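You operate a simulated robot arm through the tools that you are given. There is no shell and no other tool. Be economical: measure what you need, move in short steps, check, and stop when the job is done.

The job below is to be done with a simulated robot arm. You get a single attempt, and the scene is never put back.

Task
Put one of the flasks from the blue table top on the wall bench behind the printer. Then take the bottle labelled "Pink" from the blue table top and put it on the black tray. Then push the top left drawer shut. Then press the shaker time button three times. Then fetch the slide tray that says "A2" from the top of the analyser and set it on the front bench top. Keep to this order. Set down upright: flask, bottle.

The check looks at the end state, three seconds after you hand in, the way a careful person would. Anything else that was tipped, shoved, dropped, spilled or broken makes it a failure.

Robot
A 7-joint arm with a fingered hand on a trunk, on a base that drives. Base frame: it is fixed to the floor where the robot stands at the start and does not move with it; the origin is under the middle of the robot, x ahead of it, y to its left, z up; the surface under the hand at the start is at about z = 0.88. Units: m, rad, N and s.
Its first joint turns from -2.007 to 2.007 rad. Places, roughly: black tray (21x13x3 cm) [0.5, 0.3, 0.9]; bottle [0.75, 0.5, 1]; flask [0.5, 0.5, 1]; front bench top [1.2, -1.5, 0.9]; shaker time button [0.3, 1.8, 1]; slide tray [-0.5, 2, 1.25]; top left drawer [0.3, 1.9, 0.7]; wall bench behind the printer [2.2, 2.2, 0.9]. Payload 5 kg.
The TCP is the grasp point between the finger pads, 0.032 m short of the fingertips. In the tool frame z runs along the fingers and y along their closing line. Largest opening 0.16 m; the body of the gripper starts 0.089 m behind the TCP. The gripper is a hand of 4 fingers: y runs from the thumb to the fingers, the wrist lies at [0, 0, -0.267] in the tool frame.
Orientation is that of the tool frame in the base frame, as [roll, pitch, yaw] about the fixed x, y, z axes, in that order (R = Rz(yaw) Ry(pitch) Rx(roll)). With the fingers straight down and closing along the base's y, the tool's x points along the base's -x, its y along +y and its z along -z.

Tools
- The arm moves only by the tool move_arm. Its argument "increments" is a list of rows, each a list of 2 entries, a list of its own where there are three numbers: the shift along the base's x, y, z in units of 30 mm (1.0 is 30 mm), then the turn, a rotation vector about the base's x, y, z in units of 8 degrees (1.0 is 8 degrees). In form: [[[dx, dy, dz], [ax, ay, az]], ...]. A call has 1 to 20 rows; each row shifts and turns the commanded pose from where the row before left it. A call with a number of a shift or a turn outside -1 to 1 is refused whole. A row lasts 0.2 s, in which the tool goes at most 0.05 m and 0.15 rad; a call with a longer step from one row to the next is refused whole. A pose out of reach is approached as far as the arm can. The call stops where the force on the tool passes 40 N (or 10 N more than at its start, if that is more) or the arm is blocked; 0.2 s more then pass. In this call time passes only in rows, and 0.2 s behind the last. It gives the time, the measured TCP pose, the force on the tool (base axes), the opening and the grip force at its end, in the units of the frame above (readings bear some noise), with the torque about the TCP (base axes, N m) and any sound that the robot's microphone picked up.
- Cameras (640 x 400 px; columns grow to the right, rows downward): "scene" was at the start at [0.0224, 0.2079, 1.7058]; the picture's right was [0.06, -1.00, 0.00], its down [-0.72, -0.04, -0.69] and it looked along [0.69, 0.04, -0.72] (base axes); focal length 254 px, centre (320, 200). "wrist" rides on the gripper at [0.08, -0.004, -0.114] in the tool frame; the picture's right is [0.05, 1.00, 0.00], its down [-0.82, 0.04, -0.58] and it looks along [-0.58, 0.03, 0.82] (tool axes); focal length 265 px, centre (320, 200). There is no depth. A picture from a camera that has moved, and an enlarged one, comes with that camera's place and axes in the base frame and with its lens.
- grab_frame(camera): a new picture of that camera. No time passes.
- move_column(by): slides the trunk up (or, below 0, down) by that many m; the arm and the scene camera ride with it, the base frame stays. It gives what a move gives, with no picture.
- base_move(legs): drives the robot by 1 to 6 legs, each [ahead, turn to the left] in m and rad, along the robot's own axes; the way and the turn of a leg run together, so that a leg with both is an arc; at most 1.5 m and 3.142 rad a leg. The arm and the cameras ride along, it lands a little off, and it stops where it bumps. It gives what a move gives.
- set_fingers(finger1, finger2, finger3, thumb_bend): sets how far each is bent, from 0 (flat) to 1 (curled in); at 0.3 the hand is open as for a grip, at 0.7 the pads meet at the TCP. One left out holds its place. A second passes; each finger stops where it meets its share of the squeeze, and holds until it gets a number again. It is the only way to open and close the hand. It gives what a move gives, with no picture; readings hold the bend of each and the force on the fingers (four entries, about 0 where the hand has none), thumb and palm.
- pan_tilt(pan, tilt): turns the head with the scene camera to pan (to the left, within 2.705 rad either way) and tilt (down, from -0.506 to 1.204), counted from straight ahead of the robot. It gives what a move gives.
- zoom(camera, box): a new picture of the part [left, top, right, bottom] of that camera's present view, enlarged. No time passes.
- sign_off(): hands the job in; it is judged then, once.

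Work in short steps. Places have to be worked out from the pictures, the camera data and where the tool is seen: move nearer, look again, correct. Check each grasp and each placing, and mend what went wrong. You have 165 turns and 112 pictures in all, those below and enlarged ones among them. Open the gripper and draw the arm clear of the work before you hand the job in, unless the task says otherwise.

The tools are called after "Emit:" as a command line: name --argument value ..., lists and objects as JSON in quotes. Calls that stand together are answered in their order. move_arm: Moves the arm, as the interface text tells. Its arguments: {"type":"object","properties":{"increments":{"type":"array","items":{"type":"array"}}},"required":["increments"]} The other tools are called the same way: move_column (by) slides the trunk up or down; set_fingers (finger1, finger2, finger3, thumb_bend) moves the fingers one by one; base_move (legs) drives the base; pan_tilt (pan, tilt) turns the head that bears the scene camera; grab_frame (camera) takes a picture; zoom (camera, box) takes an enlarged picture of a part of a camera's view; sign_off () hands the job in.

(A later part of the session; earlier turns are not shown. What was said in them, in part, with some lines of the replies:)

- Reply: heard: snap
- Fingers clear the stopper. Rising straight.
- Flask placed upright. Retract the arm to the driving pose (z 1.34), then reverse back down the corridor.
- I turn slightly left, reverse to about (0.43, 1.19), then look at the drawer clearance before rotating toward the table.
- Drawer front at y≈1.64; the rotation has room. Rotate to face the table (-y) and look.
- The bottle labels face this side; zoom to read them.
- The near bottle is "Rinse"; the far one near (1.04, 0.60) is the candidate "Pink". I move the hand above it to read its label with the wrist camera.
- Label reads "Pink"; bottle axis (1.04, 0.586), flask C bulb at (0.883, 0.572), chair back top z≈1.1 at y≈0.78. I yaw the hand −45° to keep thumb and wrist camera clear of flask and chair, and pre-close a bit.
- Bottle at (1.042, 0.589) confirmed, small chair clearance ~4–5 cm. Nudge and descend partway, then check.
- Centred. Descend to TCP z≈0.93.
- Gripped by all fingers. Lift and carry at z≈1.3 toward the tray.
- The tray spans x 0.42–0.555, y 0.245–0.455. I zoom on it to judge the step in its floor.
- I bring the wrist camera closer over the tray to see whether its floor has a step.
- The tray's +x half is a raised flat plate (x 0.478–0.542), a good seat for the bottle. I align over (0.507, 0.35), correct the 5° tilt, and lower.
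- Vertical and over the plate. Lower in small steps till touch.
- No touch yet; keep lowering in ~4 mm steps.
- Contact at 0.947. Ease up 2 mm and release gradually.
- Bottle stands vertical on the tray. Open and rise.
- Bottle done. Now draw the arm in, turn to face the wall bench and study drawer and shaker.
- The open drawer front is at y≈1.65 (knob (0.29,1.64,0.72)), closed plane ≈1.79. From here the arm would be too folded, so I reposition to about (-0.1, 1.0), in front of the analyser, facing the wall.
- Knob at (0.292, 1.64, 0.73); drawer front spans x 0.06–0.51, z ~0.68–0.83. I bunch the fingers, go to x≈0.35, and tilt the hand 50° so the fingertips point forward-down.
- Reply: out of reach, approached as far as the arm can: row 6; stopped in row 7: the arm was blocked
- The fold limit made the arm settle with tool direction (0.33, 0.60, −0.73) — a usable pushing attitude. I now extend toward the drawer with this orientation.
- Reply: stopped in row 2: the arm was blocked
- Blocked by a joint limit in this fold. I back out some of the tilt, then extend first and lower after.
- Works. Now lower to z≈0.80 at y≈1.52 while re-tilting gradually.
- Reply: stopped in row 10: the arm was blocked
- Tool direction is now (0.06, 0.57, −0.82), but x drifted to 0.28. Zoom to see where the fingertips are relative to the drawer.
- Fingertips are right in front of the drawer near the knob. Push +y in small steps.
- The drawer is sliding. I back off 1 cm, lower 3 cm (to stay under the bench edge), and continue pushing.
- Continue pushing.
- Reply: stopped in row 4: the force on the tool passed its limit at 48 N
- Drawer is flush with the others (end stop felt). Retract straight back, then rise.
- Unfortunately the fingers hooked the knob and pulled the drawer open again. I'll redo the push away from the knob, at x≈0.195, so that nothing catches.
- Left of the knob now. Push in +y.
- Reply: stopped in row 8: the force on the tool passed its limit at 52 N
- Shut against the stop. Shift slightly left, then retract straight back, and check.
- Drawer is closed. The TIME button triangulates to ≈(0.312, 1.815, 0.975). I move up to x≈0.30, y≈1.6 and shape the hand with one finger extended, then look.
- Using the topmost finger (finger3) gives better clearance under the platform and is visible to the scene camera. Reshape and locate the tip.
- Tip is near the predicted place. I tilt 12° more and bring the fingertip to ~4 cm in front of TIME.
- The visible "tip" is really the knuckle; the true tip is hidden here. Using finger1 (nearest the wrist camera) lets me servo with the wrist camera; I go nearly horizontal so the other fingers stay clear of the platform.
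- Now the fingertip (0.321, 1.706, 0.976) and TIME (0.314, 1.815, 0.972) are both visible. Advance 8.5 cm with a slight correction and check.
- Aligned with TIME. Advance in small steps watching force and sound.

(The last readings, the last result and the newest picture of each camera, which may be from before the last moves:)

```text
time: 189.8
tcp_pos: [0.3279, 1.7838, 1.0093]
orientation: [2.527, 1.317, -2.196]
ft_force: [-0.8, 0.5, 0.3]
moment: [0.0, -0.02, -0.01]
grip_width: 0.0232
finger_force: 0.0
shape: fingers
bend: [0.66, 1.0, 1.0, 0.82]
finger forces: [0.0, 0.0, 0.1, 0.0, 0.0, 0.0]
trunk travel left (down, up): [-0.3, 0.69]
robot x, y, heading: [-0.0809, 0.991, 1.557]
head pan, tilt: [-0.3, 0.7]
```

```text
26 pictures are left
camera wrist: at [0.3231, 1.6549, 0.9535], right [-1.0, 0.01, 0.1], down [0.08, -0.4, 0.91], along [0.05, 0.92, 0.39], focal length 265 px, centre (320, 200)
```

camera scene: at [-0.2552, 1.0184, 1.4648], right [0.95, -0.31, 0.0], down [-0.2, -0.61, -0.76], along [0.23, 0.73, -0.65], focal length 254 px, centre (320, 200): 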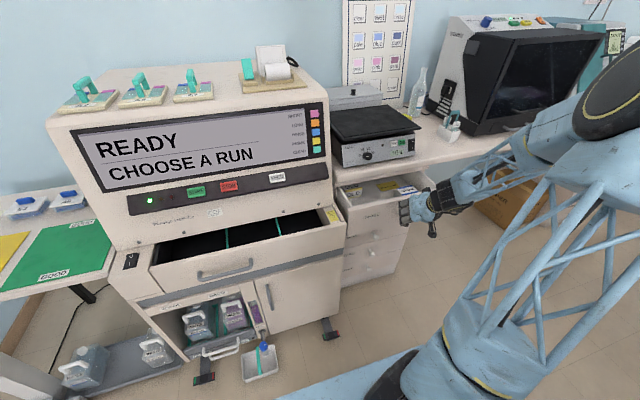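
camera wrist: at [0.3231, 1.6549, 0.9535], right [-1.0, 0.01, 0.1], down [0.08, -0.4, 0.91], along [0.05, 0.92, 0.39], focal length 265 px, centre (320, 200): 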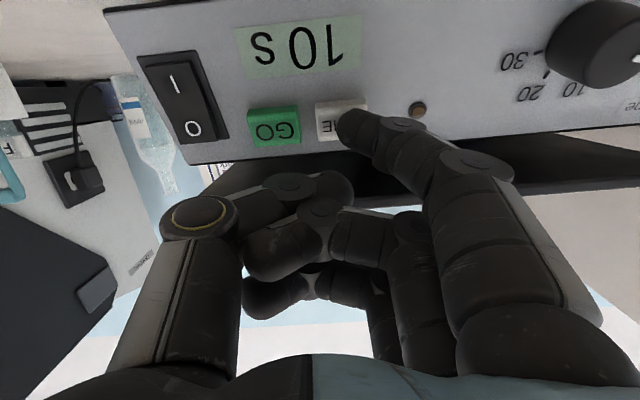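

Still aligned, not touching. Continue.

Emit:
move_arm --increments '[[[0, 0.15, 0.0], [0, 0, 0]]]'

Emit:
move_arm --increments '[[[0, 0.15, 0.0], [0, 0, 0]]]'

```text
time: 190.2
tcp_pos: [0.328, 1.7877, 1.0086]
orientation: [2.526, 1.316, -2.196]
ft_force: [0.1, -2.3, 0.6]
moment: [-0.12, 0.03, 0.07]
grip_width: 0.0226
finger_force: 1.3
shape: fingers
bend: [0.66, 1.0, 1.0, 0.82]
finger forces: [2.0, 0.0, 0.0, 0.1, 0.0, 0.0]
trunk travel left (down, up): [-0.3, 0.69]
robot x, y, heading: [-0.0846, 0.9963, 1.561]
head pan, tilt: [-0.3, 0.7]
heard: click
```

```text
time: 190.6
tcp_pos: [0.3296, 1.7911, 1.0095]
orientation: [2.528, 1.316, -2.194]
ft_force: [-1.7, -11.3, 2.0]
moment: [-0.38, 0.16, 0.31]
grip_width: 0.0222
finger_force: 5.8
shape: fingers
bend: [0.68, 1.0, 1.0, 0.82]
finger forces: [10.9, 0.0, 0.0, 0.0, 0.0, 0.0]
trunk travel left (down, up): [-0.3, 0.69]
robot x, y, heading: [-0.078, 0.9896, 1.558]
head pan, tilt: [-0.3, 0.7]
```

Click heard at y≈1.788 (first press). Release by 1.5 cm and check the display before the next press.

Emit:
move_arm --increments '[[[0, -0.25, 0.0], [0, 0, 0]], [[0, -0.3, 0.0], [0, 0, 0]]]'

Emit:
zoom --camera "wrist" --box '[120, 0, 440, 200]'

```text
time: 191.2
tcp_pos: [0.328, 1.7764, 1.0073]
orientation: [2.524, 1.317, -2.198]
ft_force: [-1.1, 0.1, 0.3]
moment: [0.04, -0.01, -0.03]
grip_width: 0.0227
finger_force: 0.0
shape: fingers
bend: [0.66, 1.0, 1.0, 0.82]
finger forces: [0.0, 0.0, 0.1, 0.0, 0.0, 0.2]
trunk travel left (down, up): [-0.3, 0.69]
robot x, y, heading: [-0.0784, 0.9955, 1.559]
head pan, tilt: [-0.3, 0.7]
```

```text
2.00 times, centred on (280, 100) of wrist
camera zoom: at [0.323, 1.6478, 0.9534], right [-1.0, 0.01, 0.1], down [0.08, -0.4, 0.91], along [0.05, 0.92, 0.39], focal length 531 px, centre (400, 400)
```

zoom: 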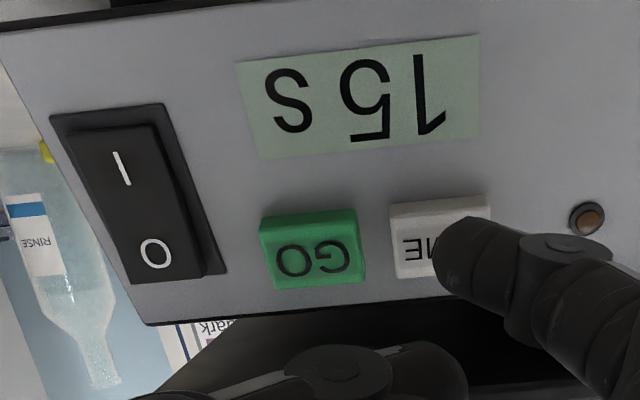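

Display went from 10 s to 15 s: one press registered. Second press the same way.

Emit:
move_arm --increments '[[[0, 0.3, 0.0], [0, 0, 0]], [[0, 0.15, 0.0], [0, 0, 0]]]'

Emit:
move_arm --increments '[[[0, -0.25, 0.0], [0, 0, 0]], [[0, -0.25, 0.0], [0, 0, 0]]]'

Emit:
zoom --camera "wrist" --box '[120, 0, 440, 200]'

```text
time: 191.8
tcp_pos: [0.3284, 1.7889, 1.0085]
orientation: [2.529, 1.316, -2.197]
ft_force: [-0.9, -4.8, -0.1]
moment: [-0.19, 0.06, 0.14]
grip_width: 0.0226
finger_force: 2.1
shape: fingers
bend: [0.67, 1.0, 1.0, 0.82]
finger forces: [4.1, 0.0, 0.0, 0.0, 0.0, 0.0]
trunk travel left (down, up): [-0.3, 0.69]
robot x, y, heading: [-0.0796, 0.9908, 1.556]
head pan, tilt: [-0.3, 0.7]
heard: click
```

```text
time: 192.4
tcp_pos: [0.3258, 1.774, 1.0088]
orientation: [2.528, 1.315, -2.194]
ft_force: [0.7, -0.3, 0.0]
moment: [0.01, -0.03, 0.0]
grip_width: 0.0232
finger_force: 0.1
shape: fingers
bend: [0.66, 1.0, 1.0, 0.82]
finger forces: [0.1, 0.0, 0.0, 0.1, 0.0, 0.0]
trunk travel left (down, up): [-0.3, 0.69]
robot x, y, heading: [-0.0844, 0.9964, 1.563]
head pan, tilt: [-0.3, 0.7]
```

```text
2.00 times, centred on (280, 100) of wrist
camera zoom: at [0.3218, 1.6454, 0.9537], right [-1.0, 0.01, 0.09], down [0.08, -0.4, 0.91], along [0.05, 0.92, 0.39], focal length 531 px, centre (400, 400)
```

zoom: 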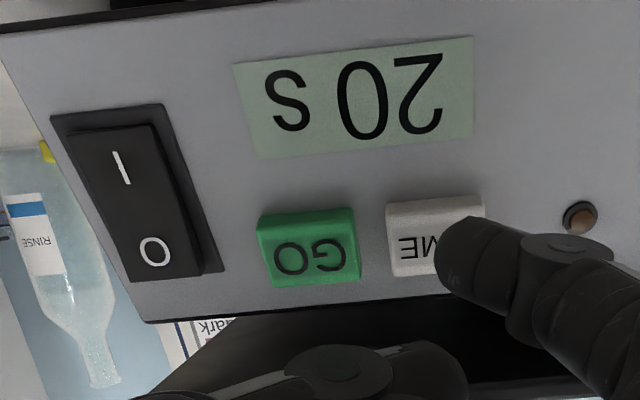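

20 s: second press registered. Third press, then withdraw.

Emit:
move_arm --increments '[[[0, 0.3, 0.0], [0, 0, 0]], [[0, 0.2, 0.0], [0, 0, 0]]]'

Emit:
move_arm --increments '[[[0, -0.3, 0.0], [0, 0, 0]], [[0, -0.5, 0.0], [0, 0, 0]], [[0, -0.9, 0.0], [0, 0, 0]], [[0, -0.9, 0.0], [0, 0, 0]]]'

Emit:
grab_frame --camera "wrist"

```text
time: 193.0
tcp_pos: [0.3268, 1.791, 1.0096]
orientation: [2.528, 1.315, -2.197]
ft_force: [-1.1, -3.9, 0.4]
moment: [-0.14, 0.03, 0.12]
grip_width: 0.0226
finger_force: 1.5
shape: fingers
bend: [0.67, 1.0, 1.0, 0.82]
finger forces: [3.3, 0.0, 0.0, 0.0, 0.0, 0.0]
trunk travel left (down, up): [-0.3, 0.69]
robot x, y, heading: [-0.0787, 0.9938, 1.56]
head pan, tilt: [-0.3, 0.7]
heard: click
```

```text
time: 194.0
tcp_pos: [0.327, 1.7135, 1.0101]
orientation: [2.528, 1.315, -2.194]
ft_force: [-0.3, 0.0, 0.3]
moment: [-0.03, 0.01, 0.01]
grip_width: 0.0227
finger_force: 0.1
shape: fingers
bend: [0.66, 1.0, 1.0, 0.82]
finger forces: [0.0, 0.0, 0.0, 0.0, 0.1, 0.0]
trunk travel left (down, up): [-0.3, 0.69]
robot x, y, heading: [-0.0788, 0.9968, 1.559]
head pan, tilt: [-0.3, 0.7]
```

```text
23 pictures are left
camera wrist: at [0.3211, 1.5832, 0.9552], right [-1.0, 0.01, 0.1], down [0.08, -0.4, 0.91], along [0.05, 0.92, 0.39], focal length 265 px, centre (320, 200)
```

wrist: 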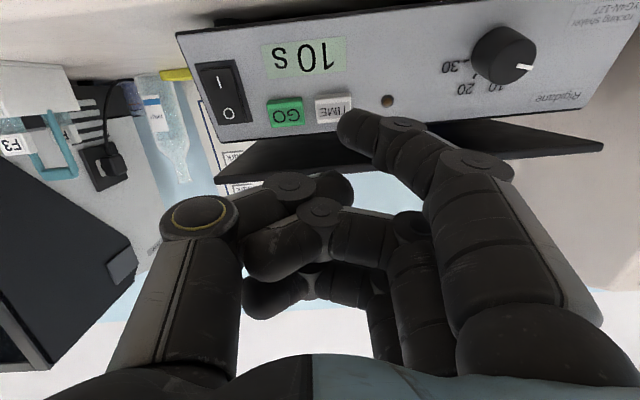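

Three clicks, 10→15→20→10 s as cycling three steps. Withdraw, un-tilt to tool-down, open the hand and raise the trunk.

Emit:
move_arm --increments '[[[0, -0.8, 0.2], [0, 0, 0]], [[0, -0.8, 0.4], [0, 0, 0]], [[0, 0, 0.5], [-0.93, 0, 0]], [[0, 0, 0.5], [-0.93, 0, 0]], [[0, 0, 0.5], [-0.93, 0, 0]], [[0, 0, 0.5], [-0.93, 0, 0]], [[0, 0, 0.5], [-0.93, 0, 0]], [[0, 0, 0.5], [-0.93, 0, 0]], [[0, 0, 0.5], [-0.93, 0, 0]], [[-0.3, 0, 0.5], [-0.93, 0, 0]], [[-0.3, 0, 0.5], [-0.93, 0, 0]], [[-0.3, -0.5, 0.5], [-0.93, 0, 0]]]'

Emit:
move_column --by 0.35

Emit:
set_fingers --finger1 0.4 --finger2 0.4 --finger3 0.4 --thumb_bend 0.4

```text
time: 196.6
tcp_pos: [0.3012, 1.6499, 1.1763]
orientation: [3.127, 0.061, -1.718]
ft_force: [0.5, -0.5, 0.2]
moment: [-0.01, -0.01, 0.01]
grip_width: 0.0228
finger_force: 0.0
shape: fingers
bend: [0.66, 1.0, 1.0, 0.82]
finger forces: [0.0, 0.0, 0.1, 0.0, 0.0, 0.0]
trunk travel left (down, up): [-0.3, 0.69]
robot x, y, heading: [-0.0809, 0.9959, 1.56]
head pan, tilt: [-0.3, 0.7]
```

```text
time: 200.0
tcp_pos: [0.3026, 1.6501, 1.527]
orientation: [3.125, 0.063, -1.719]
ft_force: [-0.2, -0.3, -1.2]
moment: [-0.01, 0.01, 0.0]
grip_width: 0.0229
finger_force: 0.1
shape: fingers
bend: [0.66, 1.0, 1.0, 0.82]
finger forces: [0.1, 0.0, 0.1, 0.0, 0.1, 0.0]
trunk travel left (down, up): [-0.65, 0.34]
robot x, y, heading: [-0.0826, 0.9951, 1.566]
head pan, tilt: [-0.3, 0.7]
```

```text
time: 201.0
tcp_pos: [0.3006, 1.6495, 1.5265]
orientation: [3.124, 0.063, -1.72]
ft_force: [-0.3, 0.0, -1.0]
moment: [0.0, 0.04, 0.02]
grip_width: 0.1306
finger_force: 0.0
shape: fingers
bend: [0.4, 0.4, 0.4, 0.4]
finger forces: [0.1, 0.0, 0.0, 0.0, 0.0, 0.1]
trunk travel left (down, up): [-0.65, 0.34]
robot x, y, heading: [-0.083, 0.9927, 1.56]
head pan, tilt: [-0.3, 0.7]
```

Draw the arm in front, then shift the base to about (-0.5, 0.98), facing the analyser, and look at the trays.

Emit:
move_arm --increments '[[[-0.97, -0.3, 0], [0, 0, 0]], [[-0.97, -0.3, 0], [0, 0, 0]], [[-0.97, -0.3, 0], [0, 0, 0]], [[-0.97, -0.3, 0], [0, 0, 0]], [[-0.97, -0.3, 0], [0, 0, 0]], [[-0.97, -0.3, 0], [0, 0, 0]], [[-0.97, -0.3, 0], [0, 0, 0]], [[-0.97, -0.3, 0], [0, 0, 0]], [[-0.97, -0.3, 0], [0, 0, 0]], [[-0.97, -0.3, 0], [0, 0, 0]], [[-0.97, -0.3, 0], [0, 0, 0]], [[-0.97, -0.3, 0], [0, 0, 0]]]'

Emit:
base_move --legs '[[0, 1.58], [0.42, 0], [0, -1.57]]'

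Emit:
pan_tilt --pan 0.0 --tilt 0.6

Emit:
grab_frame --camera "scene"

```text
time: 203.6
tcp_pos: [-0.0517, 1.5416, 1.5259]
orientation: [3.127, 0.066, -1.718]
ft_force: [-0.6, -0.2, -0.7]
moment: [0.04, -0.04, -0.01]
grip_width: 0.1309
finger_force: 0.2
shape: fingers
bend: [0.4, 0.4, 0.4, 0.4]
finger forces: [0.0, 0.0, 0.0, 0.1, 0.1, 0.0]
trunk travel left (down, up): [-0.65, 0.34]
robot x, y, heading: [-0.0818, 0.9907, 1.561]
head pan, tilt: [-0.3, 0.7]
```

```text
time: 214.2
tcp_pos: [-0.4946, 1.5378, 1.526]
orientation: [3.126, 0.063, -1.666]
ft_force: [0.3, 0.1, -0.3]
moment: [-0.02, 0.04, 0.04]
grip_width: 0.131
finger_force: 0.2
shape: fingers
bend: [0.4, 0.4, 0.4, 0.4]
finger forces: [0.0, 0.0, 0.1, 0.1, 0.0, 0.1]
trunk travel left (down, up): [-0.65, 0.34]
robot x, y, heading: [-0.5024, 0.9854, 1.611]
head pan, tilt: [-0.3, 0.7]
```

```text
time: 215.0
tcp_pos: [-0.4942, 1.5364, 1.5265]
orientation: [3.125, 0.063, -1.667]
ft_force: [-0.4, -0.6, 0.2]
moment: [0.01, 0.03, 0.01]
grip_width: 0.1312
finger_force: 0.0
shape: fingers
bend: [0.4, 0.4, 0.4, 0.4]
finger forces: [0.1, 0.1, 0.0, 0.0, 0.0, 0.1]
trunk travel left (down, up): [-0.65, 0.34]
robot x, y, heading: [-0.5023, 0.986, 1.608]
head pan, tilt: [0.0, 0.6]
```

```text
22 pictures are left
camera scene: at [-0.7016, 1.0071, 1.8231], right [1.0, 0.04, 0.0], down [0.02, -0.56, -0.82], along [-0.03, 0.82, -0.57], focal length 254 px, centre (320, 200)
```

scene: 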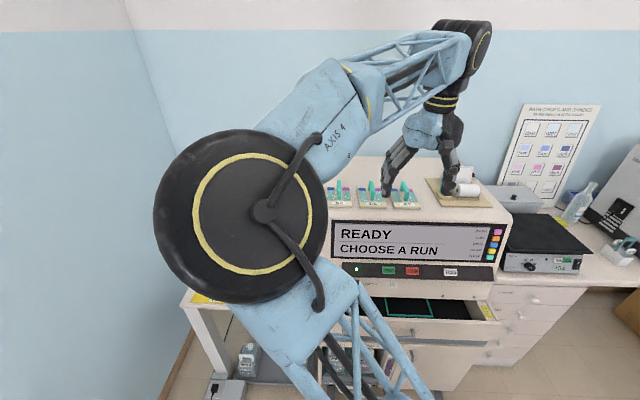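

Emit:
zoom --camera "scene" --box '[320, 165, 440, 230]'

Emit:
grab_frame --camera "wrist"

```text
5.33 times, centred on (380, 198) of scene
camera zoom: at [-0.7016, 1.0071, 1.8231], right [1.0, 0.04, 0.0], down [0.02, -0.56, -0.82], along [-0.03, 0.82, -0.57], focal length 1354 px, centre (0, 213)
```

zoom: 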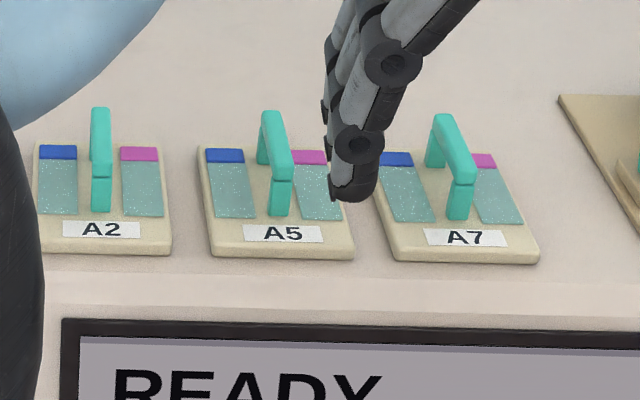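

```text
20 pictures are left
camera wrist: at [-0.4955, 1.4481, 1.6351], right [-1.0, 0.04, 0.01], down [0.04, 0.78, 0.63], along [0.02, 0.63, -0.78], focal length 265 px, centre (320, 200)
```

wrist: 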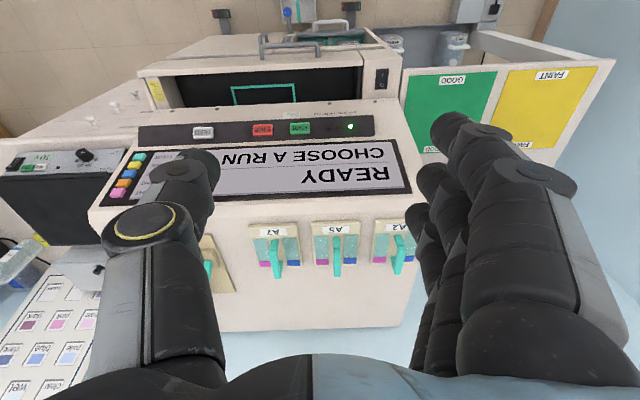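

A2 is the leftmost tray, at roughly (-0.66, 1.98, 1.17). I edge forward 6 cm and raise the trunk for reach, then move the hand over it.

Emit:
base_move --legs '[[0.065, 0]]'

Emit:
move_column --by 0.3

Emit:
move_arm --increments '[[[-0.4, 0.9, -0.8], [0, 0, -0.2]], [[-0.4, 0.9, -0.8], [0, 0, -0.2]], [[-0.4, 0.9, -0.8], [0, 0, -0.2]], [[-0.4, 0.9, -0.8], [0, 0, -0.2]], [[-0.4, 0.9, -0.8], [0, 0, 0]], [[-0.4, 0.9, -0.8], [0, -0.1, 0]], [[-0.4, 0.9, -0.8], [-0.1, 0, 0]], [[-0.4, 0.9, -0.8], [-0.1, 0, 0]], [[-0.4, 0.9, -0.8], [-0.1, 0, 0]], [[-0.4, 0.9, -0.8], [-0.1, 0, 0]]]'

Emit:
grab_frame --camera "wrist"

```text
time: 216.0
tcp_pos: [-0.4977, 1.6022, 1.5256]
orientation: [3.126, 0.063, -1.666]
ft_force: [0.0, 1.5, 0.6]
moment: [-0.03, 0.01, 0.01]
grip_width: 0.131
finger_force: 0.1
shape: fingers
bend: [0.4, 0.4, 0.4, 0.4]
finger forces: [0.1, 0.0, 0.0, 0.0, 0.0, 0.0]
trunk travel left (down, up): [-0.65, 0.34]
robot x, y, heading: [-0.4974, 1.0508, 1.61]
head pan, tilt: [0.0, 0.6]
```

```text
time: 219.0
tcp_pos: [-0.4979, 1.6028, 1.8269]
orientation: [3.126, 0.064, -1.667]
ft_force: [0.3, 0.3, 0.2]
moment: [-0.01, 0.0, 0.02]
grip_width: 0.131
finger_force: 0.1
shape: fingers
bend: [0.4, 0.4, 0.4, 0.4]
finger forces: [0.0, 0.1, 0.0, 0.0, 0.0, 0.0]
trunk travel left (down, up): [-0.95, 0.04]
robot x, y, heading: [-0.5051, 1.0526, 1.61]
head pan, tilt: [0.0, 0.6]
```

```text
time: 221.2
tcp_pos: [-0.6176, 1.8748, 1.5856]
orientation: [-3.13, 0.012, -1.779]
ft_force: [-1.3, 1.0, -0.8]
moment: [-0.08, -0.01, 0.0]
grip_width: 0.1308
finger_force: 0.0
shape: fingers
bend: [0.4, 0.4, 0.4, 0.4]
finger forces: [0.1, 0.0, 0.1, 0.0, 0.0, 0.0]
trunk travel left (down, up): [-0.95, 0.04]
robot x, y, heading: [-0.505, 1.0511, 1.614]
head pan, tilt: [0.0, 0.6]
```

```text
19 pictures are left
camera wrist: at [-0.63, 1.7927, 1.6991], right [-0.99, 0.16, -0.01], down [0.12, 0.8, 0.59], along [0.1, 0.58, -0.81], focal length 265 px, centre (320, 200)
```

wrist: 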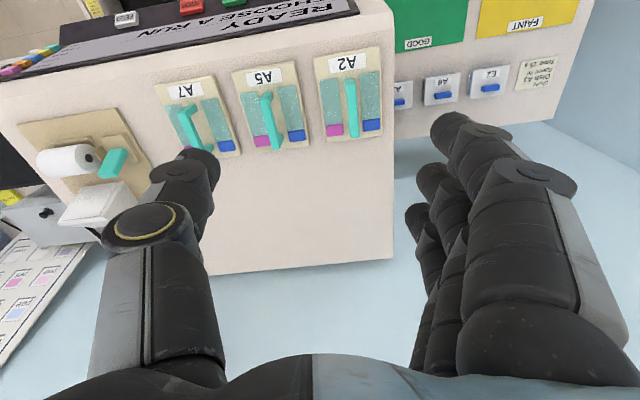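

A2 handle at ≈(-0.656, 1.938, 1.24), bar running along y — my closing axis suits it. Preclose the fingers and go right above.

Emit:
set_fingers --finger1 0.57 --finger2 0.57 --finger3 0.57 --thumb_bend 0.57

Emit:
move_arm --increments '[[[-0.2, 0.4, -0.8], [0, 0, 0]], [[-0.2, 0.4, -0.8], [0, 0, 0]], [[-0.2, 0.4, -0.8], [0, 0, 0]], [[-0.2, 0.4, -0.8], [0, 0, 0]], [[-0.2, 0.4, -0.8], [0, 0, 0]], [[-0.3, 0.1, -0.8], [0, 0, 0]], [[0, 0, -0.8], [0, 0, 0]], [[0, 0, -0.8], [0, 0, 0]]]'

Emit:
grab_frame --camera "wrist"

```text
time: 222.2
tcp_pos: [-0.6185, 1.8715, 1.5868]
orientation: [-3.131, 0.012, -1.776]
ft_force: [0.2, 0.6, 0.1]
moment: [0.04, 0.03, -0.03]
grip_width: 0.069
finger_force: 0.1
shape: fingers
bend: [0.56, 0.56, 0.56, 0.56]
finger forces: [0.1, 0.1, 0.2, 0.1, 0.1, 0.1]
trunk travel left (down, up): [-0.95, 0.04]
robot x, y, heading: [-0.5031, 1.0519, 1.611]
head pan, tilt: [0.0, 0.6]
```

```text
time: 224.0
tcp_pos: [-0.6566, 1.9354, 1.3942]
orientation: [-3.13, 0.012, -1.779]
ft_force: [-0.4, -0.4, -0.3]
moment: [-0.02, 0.0, -0.03]
grip_width: 0.0688
finger_force: 0.1
shape: fingers
bend: [0.56, 0.56, 0.56, 0.56]
finger forces: [0.0, 0.0, 0.0, 0.0, 0.0, 0.0]
trunk travel left (down, up): [-0.95, 0.04]
robot x, y, heading: [-0.5022, 1.0493, 1.609]
head pan, tilt: [0.0, 0.6]
```

```text
18 pictures are left
camera wrist: at [-0.6685, 1.8541, 1.5073], right [-0.99, 0.15, -0.01], down [0.12, 0.8, 0.59], along [0.1, 0.58, -0.81], focal length 265 px, centre (320, 200)
```

wrist: 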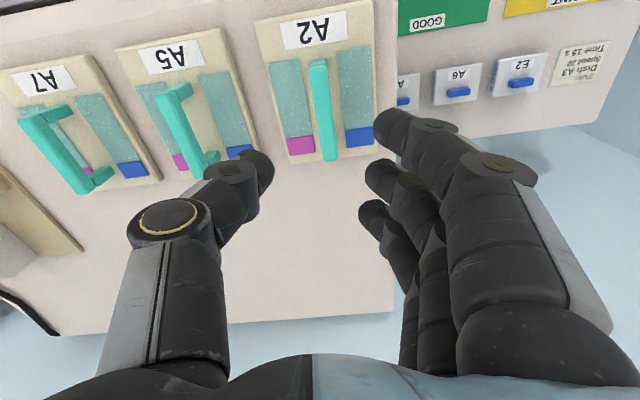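

Plate top ≈1.23, handle top ≈1.265. Descend to TCP z≈1.28 and recheck.

Emit:
move_arm --increments '[[[0, -0.1, -1], [0, 0, 0]], [[0, 0, -1], [0, 0, 0]], [[0, 0, -1], [0, 0, 0]], [[0, 0, -0.8], [0, 0, 0]]]'

Emit:
grab_frame --camera "wrist"

```text
time: 225.0
tcp_pos: [-0.6572, 1.9331, 1.2824]
orientation: [-3.129, 0.012, -1.778]
ft_force: [0.0, -0.2, 0.4]
moment: [0.01, 0.0, 0.03]
grip_width: 0.069
finger_force: 0.0
shape: fingers
bend: [0.56, 0.56, 0.56, 0.56]
finger forces: [0.0, 0.1, 0.0, 0.0, 0.1, 0.1]
trunk travel left (down, up): [-0.95, 0.04]
robot x, y, heading: [-0.5013, 1.054, 1.61]
head pan, tilt: [0.0, 0.6]
```

```text
17 pictures are left
camera wrist: at [-0.6691, 1.8514, 1.3951], right [-0.99, 0.15, -0.01], down [0.12, 0.8, 0.59], along [0.1, 0.58, -0.81], focal length 265 px, centre (320, 200)
```

wrist: 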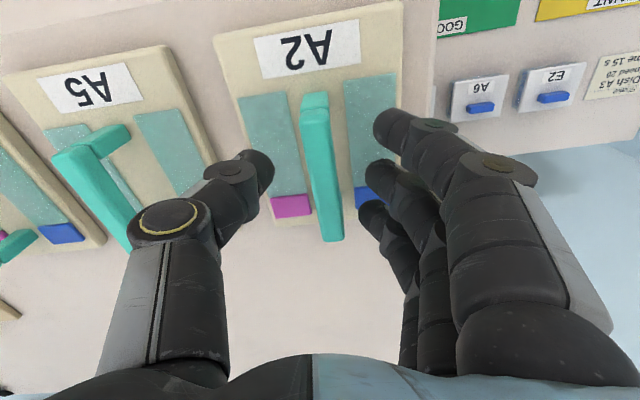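

Well centred on the handle. Lower to TCP z≈1.267 and close gently.

Emit:
move_arm --increments '[[[0, 0, -0.5], [0, 0, 0]]]'

Emit:
set_fingers --finger1 0.66 --finger2 0.66 --finger3 0.66 --thumb_bend 0.66

Emit:
set_fingers --finger1 0.78 --finger2 0.78 --finger3 0.78 --thumb_bend 0.74

Emit:
grab_frame --camera "wrist"

```text
time: 225.4
tcp_pos: [-0.6573, 1.9316, 1.2665]
orientation: [-3.13, 0.01, -1.777]
ft_force: [-0.1, 0.1, -0.6]
moment: [0.0, -0.05, 0.02]
grip_width: 0.069
finger_force: 0.1
shape: fingers
bend: [0.56, 0.56, 0.56, 0.56]
finger forces: [0.1, 0.0, 0.1, 0.0, 0.0, 0.0]
trunk travel left (down, up): [-0.95, 0.04]
robot x, y, heading: [-0.5016, 1.0531, 1.607]
head pan, tilt: [0.0, 0.6]
```

```text
time: 226.4
tcp_pos: [-0.6578, 1.9311, 1.2677]
orientation: [-3.132, 0.012, -1.777]
ft_force: [0.1, -0.3, 0.3]
moment: [-0.03, 0.03, 0.05]
grip_width: 0.0347
finger_force: 0.9
shape: fingers
bend: [0.66, 0.66, 0.66, 0.66]
finger forces: [0.0, 0.0, 0.6, 0.0, 0.6, 0.0]
trunk travel left (down, up): [-0.95, 0.04]
robot x, y, heading: [-0.5039, 1.0517, 1.612]
head pan, tilt: [0.0, 0.6]
```

```text
time: 227.4
tcp_pos: [-0.6575, 1.9317, 1.2678]
orientation: [-3.132, 0.014, -1.776]
ft_force: [0.6, -0.8, -1.5]
moment: [-0.02, 0.0, 0.0]
grip_width: 0.0225
finger_force: 20.6
shape: fingers
bend: [0.76, 0.76, 0.76, 0.7]
finger forces: [8.0, 5.7, 6.9, 0.1, 21.6, 0.0]
trunk travel left (down, up): [-0.95, 0.04]
robot x, y, heading: [-0.5, 1.0508, 1.612]
head pan, tilt: [0.0, 0.6]
```

```text
16 pictures are left
camera wrist: at [-0.6693, 1.8509, 1.3798], right [-0.99, 0.15, -0.01], down [0.12, 0.8, 0.59], along [0.1, 0.58, -0.81], focal length 265 px, centre (320, 200)
```

wrist: 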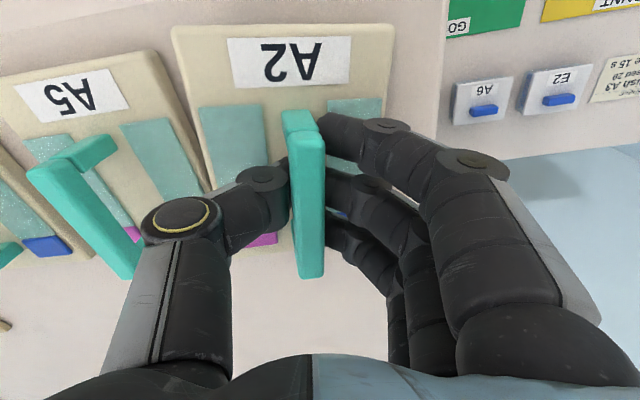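

Solid grip on the handle by all fingers (21 N). Lift straight and check.

Emit:
move_arm --increments '[[[0, 0, 0.3], [0, 0, 0]], [[0, 0, 0.5], [0, 0, 0]], [[0, 0, 0.8], [0, 0, 0]], [[0, 0, 1], [0, 0, 0]], [[0, 0, 1], [0, 0, 0]], [[0, 0, 1], [0, 0, 0]]]'

Emit:
grab_frame --camera "wrist"

```text
time: 228.8
tcp_pos: [-0.6565, 1.932, 1.4036]
orientation: [-3.134, 0.012, -1.777]
ft_force: [0.2, 0.6, -1.0]
moment: [0.06, 0.05, 0.01]
grip_width: 0.0221
finger_force: 18.3
shape: fingers
bend: [0.76, 0.76, 0.76, 0.7]
finger forces: [7.9, 0.1, 7.0, 0.1, 21.6, 0.0]
trunk travel left (down, up): [-0.95, 0.04]
robot x, y, heading: [-0.5033, 1.0521, 1.615]
head pan, tilt: [0.0, 0.6]
```

```text
15 pictures are left
camera wrist: at [-0.6684, 1.8499, 1.5172], right [-0.99, 0.15, -0.01], down [0.12, 0.8, 0.59], along [0.1, 0.58, -0.81], focal length 265 px, centre (320, 200)
```

wrist: 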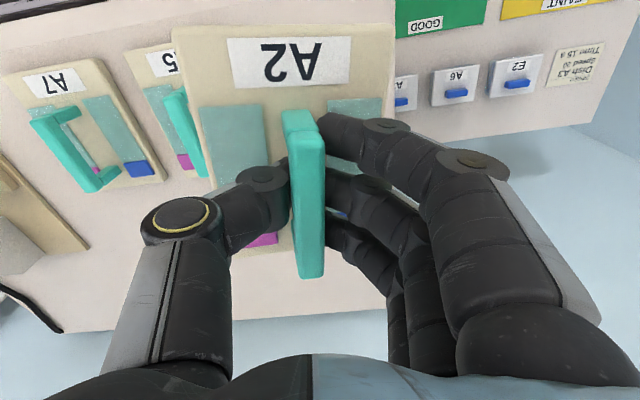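

A2 tray is in hand, level. Retract the arm, lower the trunk to default, and reverse away from the analyser.

Emit:
move_arm --increments '[[[0, 0, 1], [0, 0, 0]], [[0, 0, 1], [0, 0, 0]], [[0.4, -0.95, 0.5], [0, 0, 0]], [[0.4, -0.95, 0.5], [0, 0, 0]], [[0.4, -0.95, 0], [0, 0, 0]], [[0.4, -0.95, 0], [0, 0, 0]], [[0.4, -0.95, 0], [0, 0, 0]], [[0.4, -0.95, 0], [0, 0, 0]], [[0.4, -0.95, 0], [0, 0, 0]], [[0.4, -0.95, 0], [0, 0, 0]], [[0.4, -0.95, 0], [0, 0, 0]], [[0.4, -0.95, 0], [0, 0, 0]], [[0.4, -0.95, 0], [0, 0, 0]]]'

Emit:
base_move --legs '[[-0.25, 0]]'

Emit:
move_column --by -0.2

Emit:
base_move --legs '[[0, 3.1], [1.3, 0]]'

Emit:
pan_tilt --pan 0.6 --tilt 0.5

Emit:
grab_frame --camera "scene"

```text
time: 231.6
tcp_pos: [-0.5234, 1.6156, 1.4928]
orientation: [-3.133, 0.013, -1.775]
ft_force: [0.2, -0.1, -1.6]
moment: [-0.01, 0.03, -0.04]
grip_width: 0.0225
finger_force: 18.7
shape: fingers
bend: [0.76, 0.76, 0.76, 0.7]
finger forces: [7.7, 0.0, 6.7, 0.1, 22.3, 0.1]
trunk travel left (down, up): [-0.95, 0.04]
robot x, y, heading: [-0.4991, 1.0527, 1.611]
head pan, tilt: [0.0, 0.6]
```

```text
time: 233.4
tcp_pos: [-0.5152, 1.3643, 1.4937]
orientation: [-3.134, 0.012, -1.775]
ft_force: [-0.1, -0.6, -2.6]
moment: [0.06, 0.04, -0.01]
grip_width: 0.0223
finger_force: 18.1
shape: fingers
bend: [0.76, 0.76, 0.76, 0.7]
finger forces: [7.6, 0.0, 6.8, 0.0, 22.4, 0.0]
trunk travel left (down, up): [-0.95, 0.04]
robot x, y, heading: [-0.4918, 0.802, 1.608]
head pan, tilt: [0.0, 0.6]
```

```text
time: 235.6
tcp_pos: [-0.515, 1.3659, 1.2916]
orientation: [-3.13, 0.012, -1.776]
ft_force: [0.7, -0.2, -1.8]
moment: [0.02, 0.05, -0.02]
grip_width: 0.0223
finger_force: 19.0
shape: fingers
bend: [0.76, 0.76, 0.76, 0.7]
finger forces: [7.7, 0.1, 6.7, 0.0, 22.6, 0.0]
trunk travel left (down, up): [-0.75, 0.24]
robot x, y, heading: [-0.4888, 0.8014, 1.616]
head pan, tilt: [0.0, 0.6]
```

```text
time: 249.7
tcp_pos: [-0.5084, -1.0541, 1.2922]
orientation: [-3.132, 0.011, 1.313]
ft_force: [-0.7, -0.5, -1.7]
moment: [0.0, -0.03, -0.04]
grip_width: 0.0221
finger_force: 18.8
shape: fingers
bend: [0.76, 0.76, 0.76, 0.71]
finger forces: [7.2, 0.1, 6.0, 0.0, 23.9, 0.0]
trunk travel left (down, up): [-0.75, 0.24]
robot x, y, heading: [-0.5047, -0.489, -1.577]
head pan, tilt: [0.0, 0.6]
```

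```text
time: 250.7
tcp_pos: [-0.5091, -1.0539, 1.2915]
orientation: [-3.132, 0.012, 1.315]
ft_force: [-0.1, 1.0, -1.6]
moment: [-0.03, -0.05, 0.0]
grip_width: 0.0216
finger_force: 19.0
shape: fingers
bend: [0.76, 0.76, 0.76, 0.71]
finger forces: [7.3, 0.1, 6.0, 0.0, 24.0, 0.0]
trunk travel left (down, up): [-0.75, 0.24]
robot x, y, heading: [-0.5057, -0.4898, -1.581]
head pan, tilt: [0.6, 0.499]
```

```text
14 pictures are left
camera scene: at [-0.2472, -0.5067, 1.9321], right [-0.83, -0.56, 0.0], down [-0.27, 0.4, -0.88], along [0.49, -0.73, -0.48], focal length 254 px, centre (320, 200)
```

scene: 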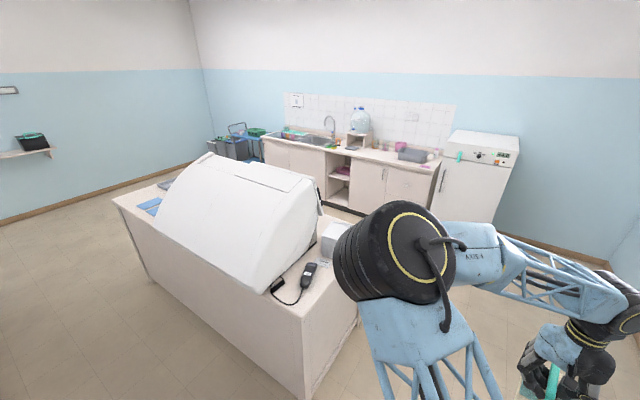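

Front bench top: x 0.26–2.3, y from −1.1; the big white box takes x 0.5–1.57. I zoom on both ends to choose a free spot.

Emit:
zoom --camera "scene" --box '[240, 200, 370, 330]'

Emit:
zoom --camera "scene" --box '[100, 140, 220, 230]'

```text
3.08 times, centred on (305, 265) of scene
camera zoom: at [-0.2472, -0.5067, 1.9321], right [-0.83, -0.56, 0.0], down [-0.27, 0.4, -0.88], along [0.49, -0.73, -0.48], focal length 781 px, centre (366, 0)
```

zoom: 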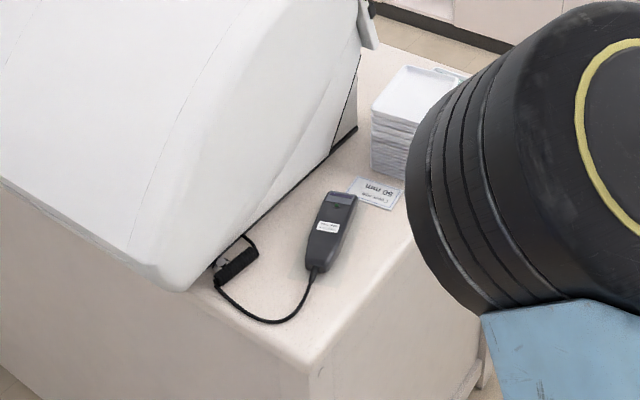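

```text
4.44 times, centred on (160, 185) of scene
camera zoom: at [-0.2472, -0.5067, 1.9321], right [-0.83, -0.56, 0.0], down [-0.27, 0.4, -0.88], along [0.49, -0.73, -0.48], focal length 1128 px, centre (1031, 267)
```

zoom: 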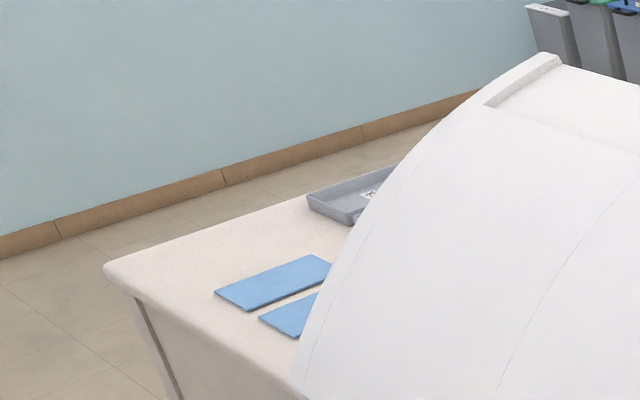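

The far (left) end has a free area around (2.19, −1.27), between the blue mats and the bench end. I drive down the aisle along y≈−0.55 and look again.

Emit:
base_move --legs '[[0, 1.54], [1.3, 0], [1.2, 0]]'

Emit:
pan_tilt --pan -1.1 --tilt 0.75

Emit:
grab_frame --camera "scene"

```text
time: 266.9
tcp_pos: [2.5709, -0.5596, 1.2913]
orientation: [-3.131, 0.01, 2.889]
ft_force: [0.3, -0.4, -1.4]
moment: [-0.01, -0.01, 0.01]
grip_width: 0.0219
finger_force: 18.8
shape: fingers
bend: [0.76, 0.76, 0.76, 0.71]
finger forces: [7.1, 0.0, 5.8, 0.1, 25.0, 0.0]
trunk travel left (down, up): [-0.75, 0.24]
robot x, y, heading: [2.0032, -0.5548, -0.004]
head pan, tilt: [0.6, 0.499]
```

```text
time: 268.6
tcp_pos: [2.571, -0.5594, 1.2912]
orientation: [-3.132, 0.013, 2.888]
ft_force: [-0.2, 0.1, -1.3]
moment: [0.06, -0.03, -0.03]
grip_width: 0.0219
finger_force: 19.3
shape: fingers
bend: [0.76, 0.76, 0.76, 0.71]
finger forces: [7.0, 0.1, 5.8, 0.1, 25.0, 0.0]
trunk travel left (down, up): [-0.75, 0.24]
robot x, y, heading: [2.0063, -0.5525, -0.008]
head pan, tilt: [-1.1, 0.75]
```

```text
11 pictures are left
camera scene: at [1.9866, -0.4257, 1.9102], right [-0.89, -0.45, 0.0], down [-0.31, 0.61, -0.73], along [0.33, -0.65, -0.68], focal length 254 px, centre (320, 200)
```

scene: 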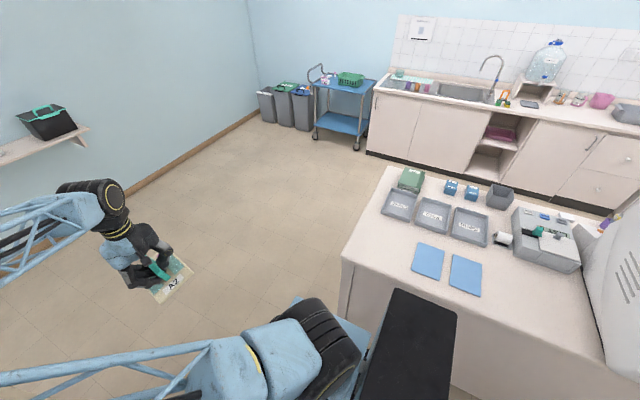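

Free bench area: x 1.93–2.19, y −1.12…−1.45. I swing the arm round to above (2.05, −1.25).

Emit:
move_arm --increments '[[[-0.31, -1, 0], [0, 0, -0.31]], [[-0.31, -1, 0], [0, 0, -0.31]], [[-0.31, -1, 0], [0, 0, -0.31]], [[-0.31, -1, 0], [0, 0, -0.31]], [[-0.31, -1, 0], [0, 0, -0.31]], [[-0.31, -1, 0], [0, 0, -0.31]], [[-0.31, -1, 0], [0, 0, -0.31]], [[-0.31, -1, 0], [0, 0, -0.31]], [[-0.31, -1, 0], [0, 0, -0.31]], [[-0.31, -1, 0], [0, 0, -0.31]], [[-0.31, -1, 0], [0, 0, -0.31]], [[-0.31, -1, 0], [0, 0, -0.31]], [[-0.31, -1, 0], [0, 0, -0.31]]]'

Emit:
move_arm --increments '[[[-0.95, -0.714, 0], [0, 0, -0.31]], [[-0.95, -0.714, 0], [0, 0, -0.31]], [[-0.95, -0.714, 0], [0, 0, -0.31]], [[-0.95, -0.714, 0], [0, 0, -0.31]], [[-0.95, -0.714, 0], [0, 0, -0.31]], [[-0.95, -0.714, 0], [0, 0, -0.31]], [[-0.95, -0.714, 0], [0, 0, -0.31]], [[-0.95, -0.714, 0], [0, 0, -0.31]], [[-0.95, -0.714, 0], [0, 0, -0.31]], [[-0.95, -0.714, 0], [0, 0, -0.31]], [[-0.95, -0.714, 0], [0, 0, -0.31]], [[-0.95, -0.714, 0], [0, 0, -0.31]], [[-0.95, -0.714, 0], [0, 0, -0.31]], [[-0.95, -0.714, 0], [0, 0, 0]]]'

Emit:
grab_frame --camera "wrist"

```text
time: 271.4
tcp_pos: [2.4506, -0.9493, 1.2912]
orientation: [-3.133, 0.011, 2.325]
ft_force: [-0.3, -0.6, -1.9]
moment: [0.04, -0.02, -0.02]
grip_width: 0.0219
finger_force: 19.7
shape: fingers
bend: [0.76, 0.76, 0.76, 0.71]
finger forces: [7.1, 0.0, 5.7, 0.1, 26.1, 0.0]
trunk travel left (down, up): [-0.75, 0.24]
robot x, y, heading: [2.005, -0.5561, -0.006]
head pan, tilt: [-1.1, 0.75]
```

```text
time: 274.4
tcp_pos: [2.0521, -1.2482, 1.2914]
orientation: [-3.134, 0.012, 1.764]
ft_force: [0.0, -0.2, -1.8]
moment: [0.05, -0.06, 0.04]
grip_width: 0.0219
finger_force: 20.2
shape: fingers
bend: [0.76, 0.76, 0.76, 0.71]
finger forces: [6.8, 0.0, 5.8, 0.0, 27.1, 0.0]
trunk travel left (down, up): [-0.75, 0.24]
robot x, y, heading: [2.0035, -0.5527, -0.007]
head pan, tilt: [-1.1, 0.75]
```

```text
10 pictures are left
camera wrist: at [2.0341, -1.1699, 1.4038], right [0.97, 0.24, -0.01], down [0.2, -0.79, 0.59], along [0.13, -0.57, -0.81], focal length 265 px, centre (320, 200)
```

wrist: 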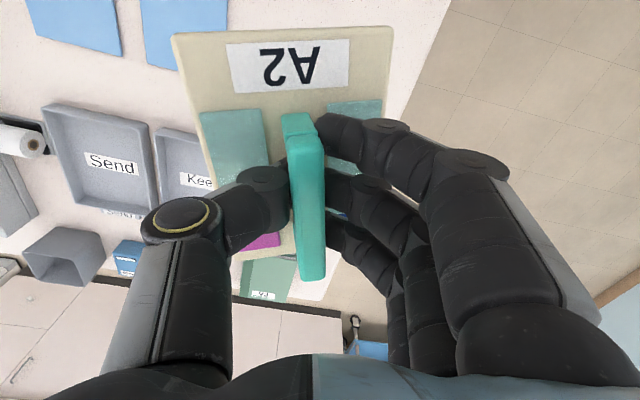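

Level and over a free spot (mats end x≈1.9, grey tray y≈−1.48). Lower the trunk 0.3 m (straight down), then fine steps.

Emit:
move_column --by -0.3

Emit:
move_arm --increments '[[[0, 0, -0.6], [0, 0, 0]], [[0, 0, -0.5], [0, 0, 0]]]'

Emit:
grab_frame --camera "wrist"

```text
time: 277.4
tcp_pos: [2.0524, -1.2474, 0.9915]
orientation: [-3.133, 0.013, 1.762]
ft_force: [-1.1, -1.4, 3.3]
moment: [0.27, -0.09, -0.01]
grip_width: 0.0218
finger_force: 26.2
shape: fingers
bend: [0.77, 0.76, 0.76, 0.71]
finger forces: [9.5, 0.1, 5.7, 0.1, 38.1, 0.1]
trunk travel left (down, up): [-0.45, 0.54]
robot x, y, heading: [2.0056, -0.5564, -0.003]
head pan, tilt: [-1.1, 0.75]
```

```text
time: 277.8
tcp_pos: [2.0509, -1.2476, 0.9866]
orientation: [-3.129, 0.019, 1.763]
ft_force: [3.1, 5.1, 20.7]
moment: [0.66, 0.34, -0.22]
grip_width: 0.0217
finger_force: 33.3
shape: fingers
bend: [0.78, 0.77, 0.76, 0.73]
finger forces: [13.0, 0.0, 6.5, 0.0, 46.5, 0.0]
trunk travel left (down, up): [-0.45, 0.54]
robot x, y, heading: [2.0052, -0.5583, -0.005]
head pan, tilt: [-1.1, 0.75]
stopped in row 1: the force on the tool passed its limit at 54 N (the readings are from after the stop); the commanded pose is now the measured one
```

```text
9 pictures are left
camera wrist: at [2.0342, -1.1676, 1.0991], right [0.97, 0.24, -0.01], down [0.2, -0.78, 0.59], along [0.13, -0.58, -0.81], focal length 265 px, centre (320, 200)
```

wrist: 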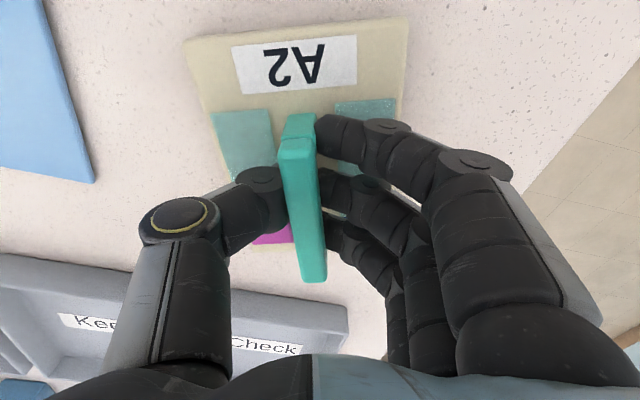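

It already touches: this bench top is higher (~0.94). Ease up 4 mm to relieve, and read the force.

Emit:
move_arm --increments '[[[0, 0, 0.2], [0, 0, 0]]]'

Emit:
zoom --camera "scene" --box '[330, 170, 490, 300]'

```text
time: 278.2
tcp_pos: [2.0518, -1.2478, 0.9887]
orientation: [-3.129, 0.016, 1.761]
ft_force: [0.6, 0.9, 0.1]
moment: [0.19, -0.07, -0.05]
grip_width: 0.022
finger_force: 21.6
shape: fingers
bend: [0.77, 0.77, 0.76, 0.71]
finger forces: [8.8, 0.1, 7.2, 0.0, 27.6, 0.0]
trunk travel left (down, up): [-0.45, 0.54]
robot x, y, heading: [2.007, -0.5563, -0.002]
head pan, tilt: [-1.1, 0.75]
```

```text
3.08 times, centred on (410, 235) of scene
camera zoom: at [1.9863, -0.4262, 1.6098], right [-0.89, -0.45, 0.0], down [-0.31, 0.61, -0.73], along [0.33, -0.65, -0.68], focal length 781 px, centre (43, 92)
```

zoom: 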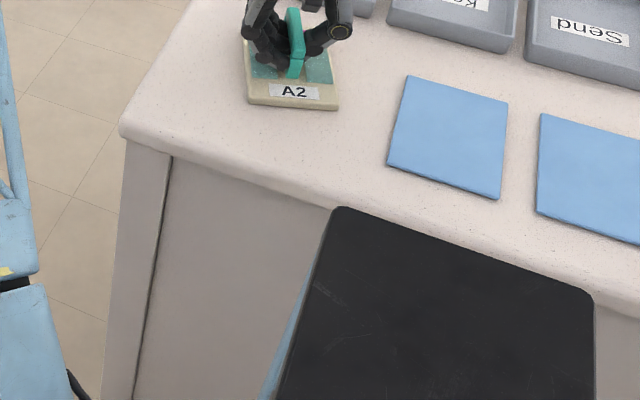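

Tray sits flat on the bench, free of everything. Release gently.

Emit:
set_fingers --finger1 0.68 --finger2 0.68 --finger3 0.68 --thumb_bend 0.64

Emit:
set_fingers --finger1 0.56 --finger2 0.56 --finger3 0.56 --thumb_bend 0.56

Emit:
grab_frame --camera "wrist"

```text
time: 279.2
tcp_pos: [2.051, -1.2481, 0.9903]
orientation: [-3.129, 0.019, 1.762]
ft_force: [1.7, -2.1, 9.5]
moment: [0.01, 0.17, 0.04]
grip_width: 0.0304
finger_force: 6.2
shape: fingers
bend: [0.68, 0.68, 0.68, 0.66]
finger forces: [0.1, 0.0, 0.0, 0.0, 12.3, 0.1]
trunk travel left (down, up): [-0.45, 0.54]
robot x, y, heading: [2.0052, -0.553, -0.006]
head pan, tilt: [-1.1, 0.75]
```

```text
time: 279.8
tcp_pos: [2.0481, -1.2493, 0.993]
orientation: [-3.126, 0.025, 1.759]
ft_force: [-4.0, 1.2, 19.4]
moment: [0.55, -0.34, 0.15]
grip_width: 0.061
finger_force: 10.0
shape: fingers
bend: [0.6, 0.58, 0.56, 0.56]
finger forces: [11.5, 6.3, 0.9, 0.0, 1.1, 0.0]
trunk travel left (down, up): [-0.45, 0.54]
robot x, y, heading: [2.0049, -0.5559, -0.004]
head pan, tilt: [-1.1, 0.75]
stopped: the force on the tool passed its limit at 42 N (the readings are from after the stop); the commanded pose is now the measured one
```

```text
7 pictures are left
camera wrist: at [2.0316, -1.1686, 1.1061], right [0.97, 0.24, -0.02], down [0.2, -0.78, 0.6], along [0.13, -0.58, -0.8], focal length 265 px, centre (320, 200)
```

wrist: 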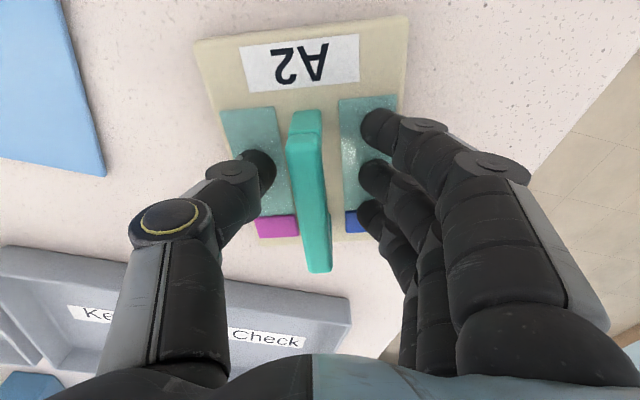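

Released, but the fingertips are resting on the slides; rise straight up right away.

Emit:
move_arm --increments '[[[0, 0, 0.3], [0, 0, 0]], [[0, 0, 0.5], [0, 0, 0]], [[0, 0, 1], [0, 0, 0]], [[0, 0, 1], [0, 0, 0]], [[0, 0, 1], [0, 0, 0]], [[0, 0, 1], [0, 0, 0]], [[0, 0, 1], [0, 0, 0]], [[0, 0, 1], [0, 0, 0]], [[0, 0, 1], [0, 0, 0]], [[0, 0, 1], [0, 0, 0]]]'

Emit:
zoom --camera "scene" --box '[350, 140, 450, 220]'

Emit:
grab_frame --camera "wrist"

```text
time: 282.0
tcp_pos: [2.0502, -1.2488, 1.2564]
orientation: [-3.128, 0.02, 1.762]
ft_force: [-0.1, 0.2, 0.0]
moment: [0.0, -0.02, -0.03]
grip_width: 0.0675
finger_force: 0.0
shape: fingers
bend: [0.56, 0.56, 0.56, 0.56]
finger forces: [0.1, 0.0, 0.1, 0.0, 0.0, 0.0]
trunk travel left (down, up): [-0.45, 0.54]
robot x, y, heading: [2.0056, -0.5567, -0.008]
head pan, tilt: [-1.1, 0.75]
```

```text
5.00 times, centred on (400, 180) of scene
camera zoom: at [1.9862, -0.4265, 1.6102], right [-0.89, -0.45, 0.0], down [-0.31, 0.61, -0.73], along [0.33, -0.65, -0.68], focal length 1269 px, centre (-80, 300)
```

zoom: 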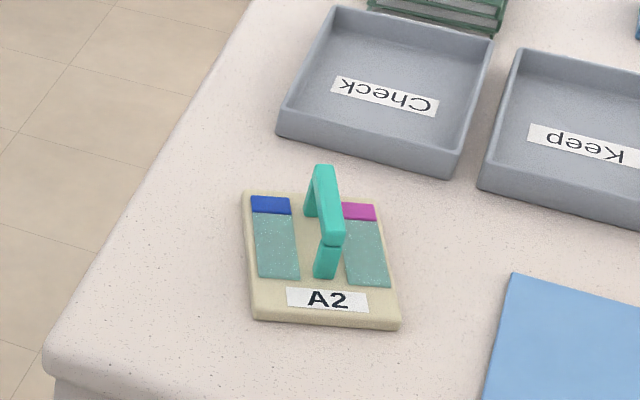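

```text
5 pictures are left
camera wrist: at [2.0334, -1.1699, 1.3687], right [0.97, 0.24, -0.02], down [0.2, -0.78, 0.59], along [0.13, -0.58, -0.8], focal length 265 px, centre (320, 200)
```

wrist: 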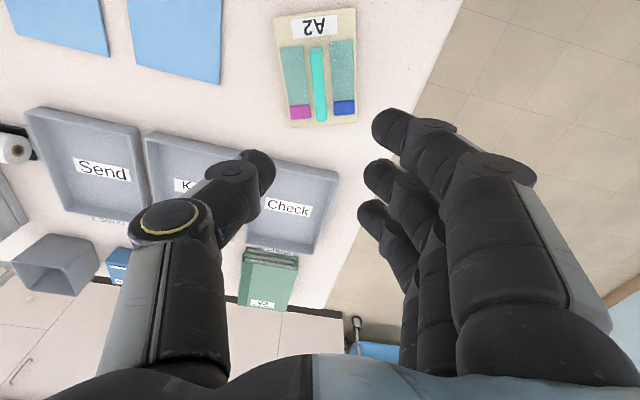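

The A2 tray sits flat and intact on the bench. Open the hand and draw the arm clear.

Emit:
set_fingers --finger1 0.3 --finger2 0.3 --finger3 0.3 --thumb_bend 0.3

Emit:
move_arm --increments '[[[0.8, 0.5, 0.3], [0, 0, 0]], [[0.8, 0.5, 0.3], [0, 0, 0]], [[0.8, 0.5, 0.3], [0, 0, 0]], [[0.8, 0.5, 0], [0, 0, 0]], [[0.8, 0.5, 0], [0, 0, 0]], [[0.8, 0.5, 0], [0, 0, 0]], [[0.8, 0.5, 0], [0, 0, 0]], [[0.8, 0.5, 0], [0, 0, 0]], [[0.8, 0.5, 0], [0, 0, 0]], [[0.8, 0.5, 0], [0, 0, 0]]]'

Emit:
pan_tilt --pan 1.45 --tilt 0.25

Emit:
grab_frame --camera "scene"

```text
time: 283.0
tcp_pos: [2.0505, -1.2485, 1.2563]
orientation: [-3.126, 0.022, 1.761]
ft_force: [0.0, 0.2, 0.3]
moment: [-0.01, 0.0, -0.01]
grip_width: 0.1699
finger_force: 0.1
shape: fingers
bend: [0.3, 0.3, 0.3, 0.3]
finger forces: [0.1, 0.0, 0.1, 0.1, 0.0, 0.0]
trunk travel left (down, up): [-0.45, 0.54]
robot x, y, heading: [2.005, -0.5595, -0.005]
head pan, tilt: [-1.1, 0.75]
```

```text
time: 285.2
tcp_pos: [2.2915, -1.1006, 1.2837]
orientation: [-3.128, 0.021, 1.762]
ft_force: [0.5, 0.3, 0.3]
moment: [-0.03, 0.01, -0.02]
grip_width: 0.1701
finger_force: 0.1
shape: fingers
bend: [0.3, 0.3, 0.3, 0.3]
finger forces: [0.1, 0.0, 0.1, 0.0, 0.1, 0.1]
trunk travel left (down, up): [-0.45, 0.54]
robot x, y, heading: [2.0083, -0.5549, -0.008]
head pan, tilt: [-1.1, 0.75]
```

```text
time: 287.5
tcp_pos: [2.2898, -1.1011, 1.2829]
orientation: [-3.128, 0.023, 1.761]
ft_force: [0.2, -0.3, 0.1]
moment: [-0.02, 0.01, -0.01]
grip_width: 0.1701
finger_force: 0.1
shape: fingers
bend: [0.3, 0.3, 0.3, 0.3]
finger forces: [0.0, 0.0, 0.0, 0.1, 0.0, 0.1]
trunk travel left (down, up): [-0.45, 0.54]
robot x, y, heading: [2.0055, -0.5554, -0.009]
head pan, tilt: [1.45, 0.25]
```

```text
4 pictures are left
camera scene: at [1.9611, -0.2595, 1.6553], right [0.99, -0.13, 0.0], down [-0.03, -0.24, -0.97], along [0.12, 0.96, -0.25], focal length 254 px, centre (320, 200)
```

scene: 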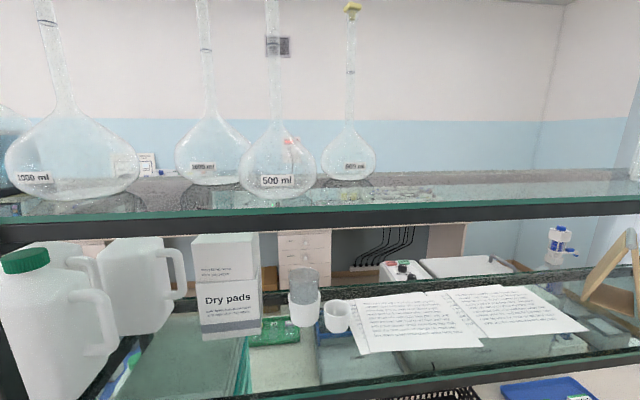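

The shelf blocks the view of the flask, but I saw it standing upright after I let go. All five steps are done in order and the arm is clear, so I hand in.

Emit:
sign_off

```text
The job is handed in.
```

I did all five steps in order and handed the job in, with the gripper open and the arm clear.

- **Flask:** it stands upright on the wall bench behind the printer. I heard a snap when I eased off after pressing it down at about 19 N. It looked whole right afterwards, but a shelf blocked a last check.
- **Bottle "Pink":** it stands upright on the raised half of the black tray.
- **Top left drawer:** it is shut flush with the others. My first push closed it, but the fingers caught the knob and pulled it open again, so I pushed it shut a second time.
- **Shaker time button:** I pressed it three times and heard three clicks. The display went 10, 15, 20 and back to 10 s.
- **Slide tray A2:** it sits flat on the front bench top, at the end past the blue mats. I pressed the tray onto the bench harder than planned, with a peak of 54 N. The fingertips also pressed on the slides as I let go, with a peak of 42 N. The slides looked intact afterwards.
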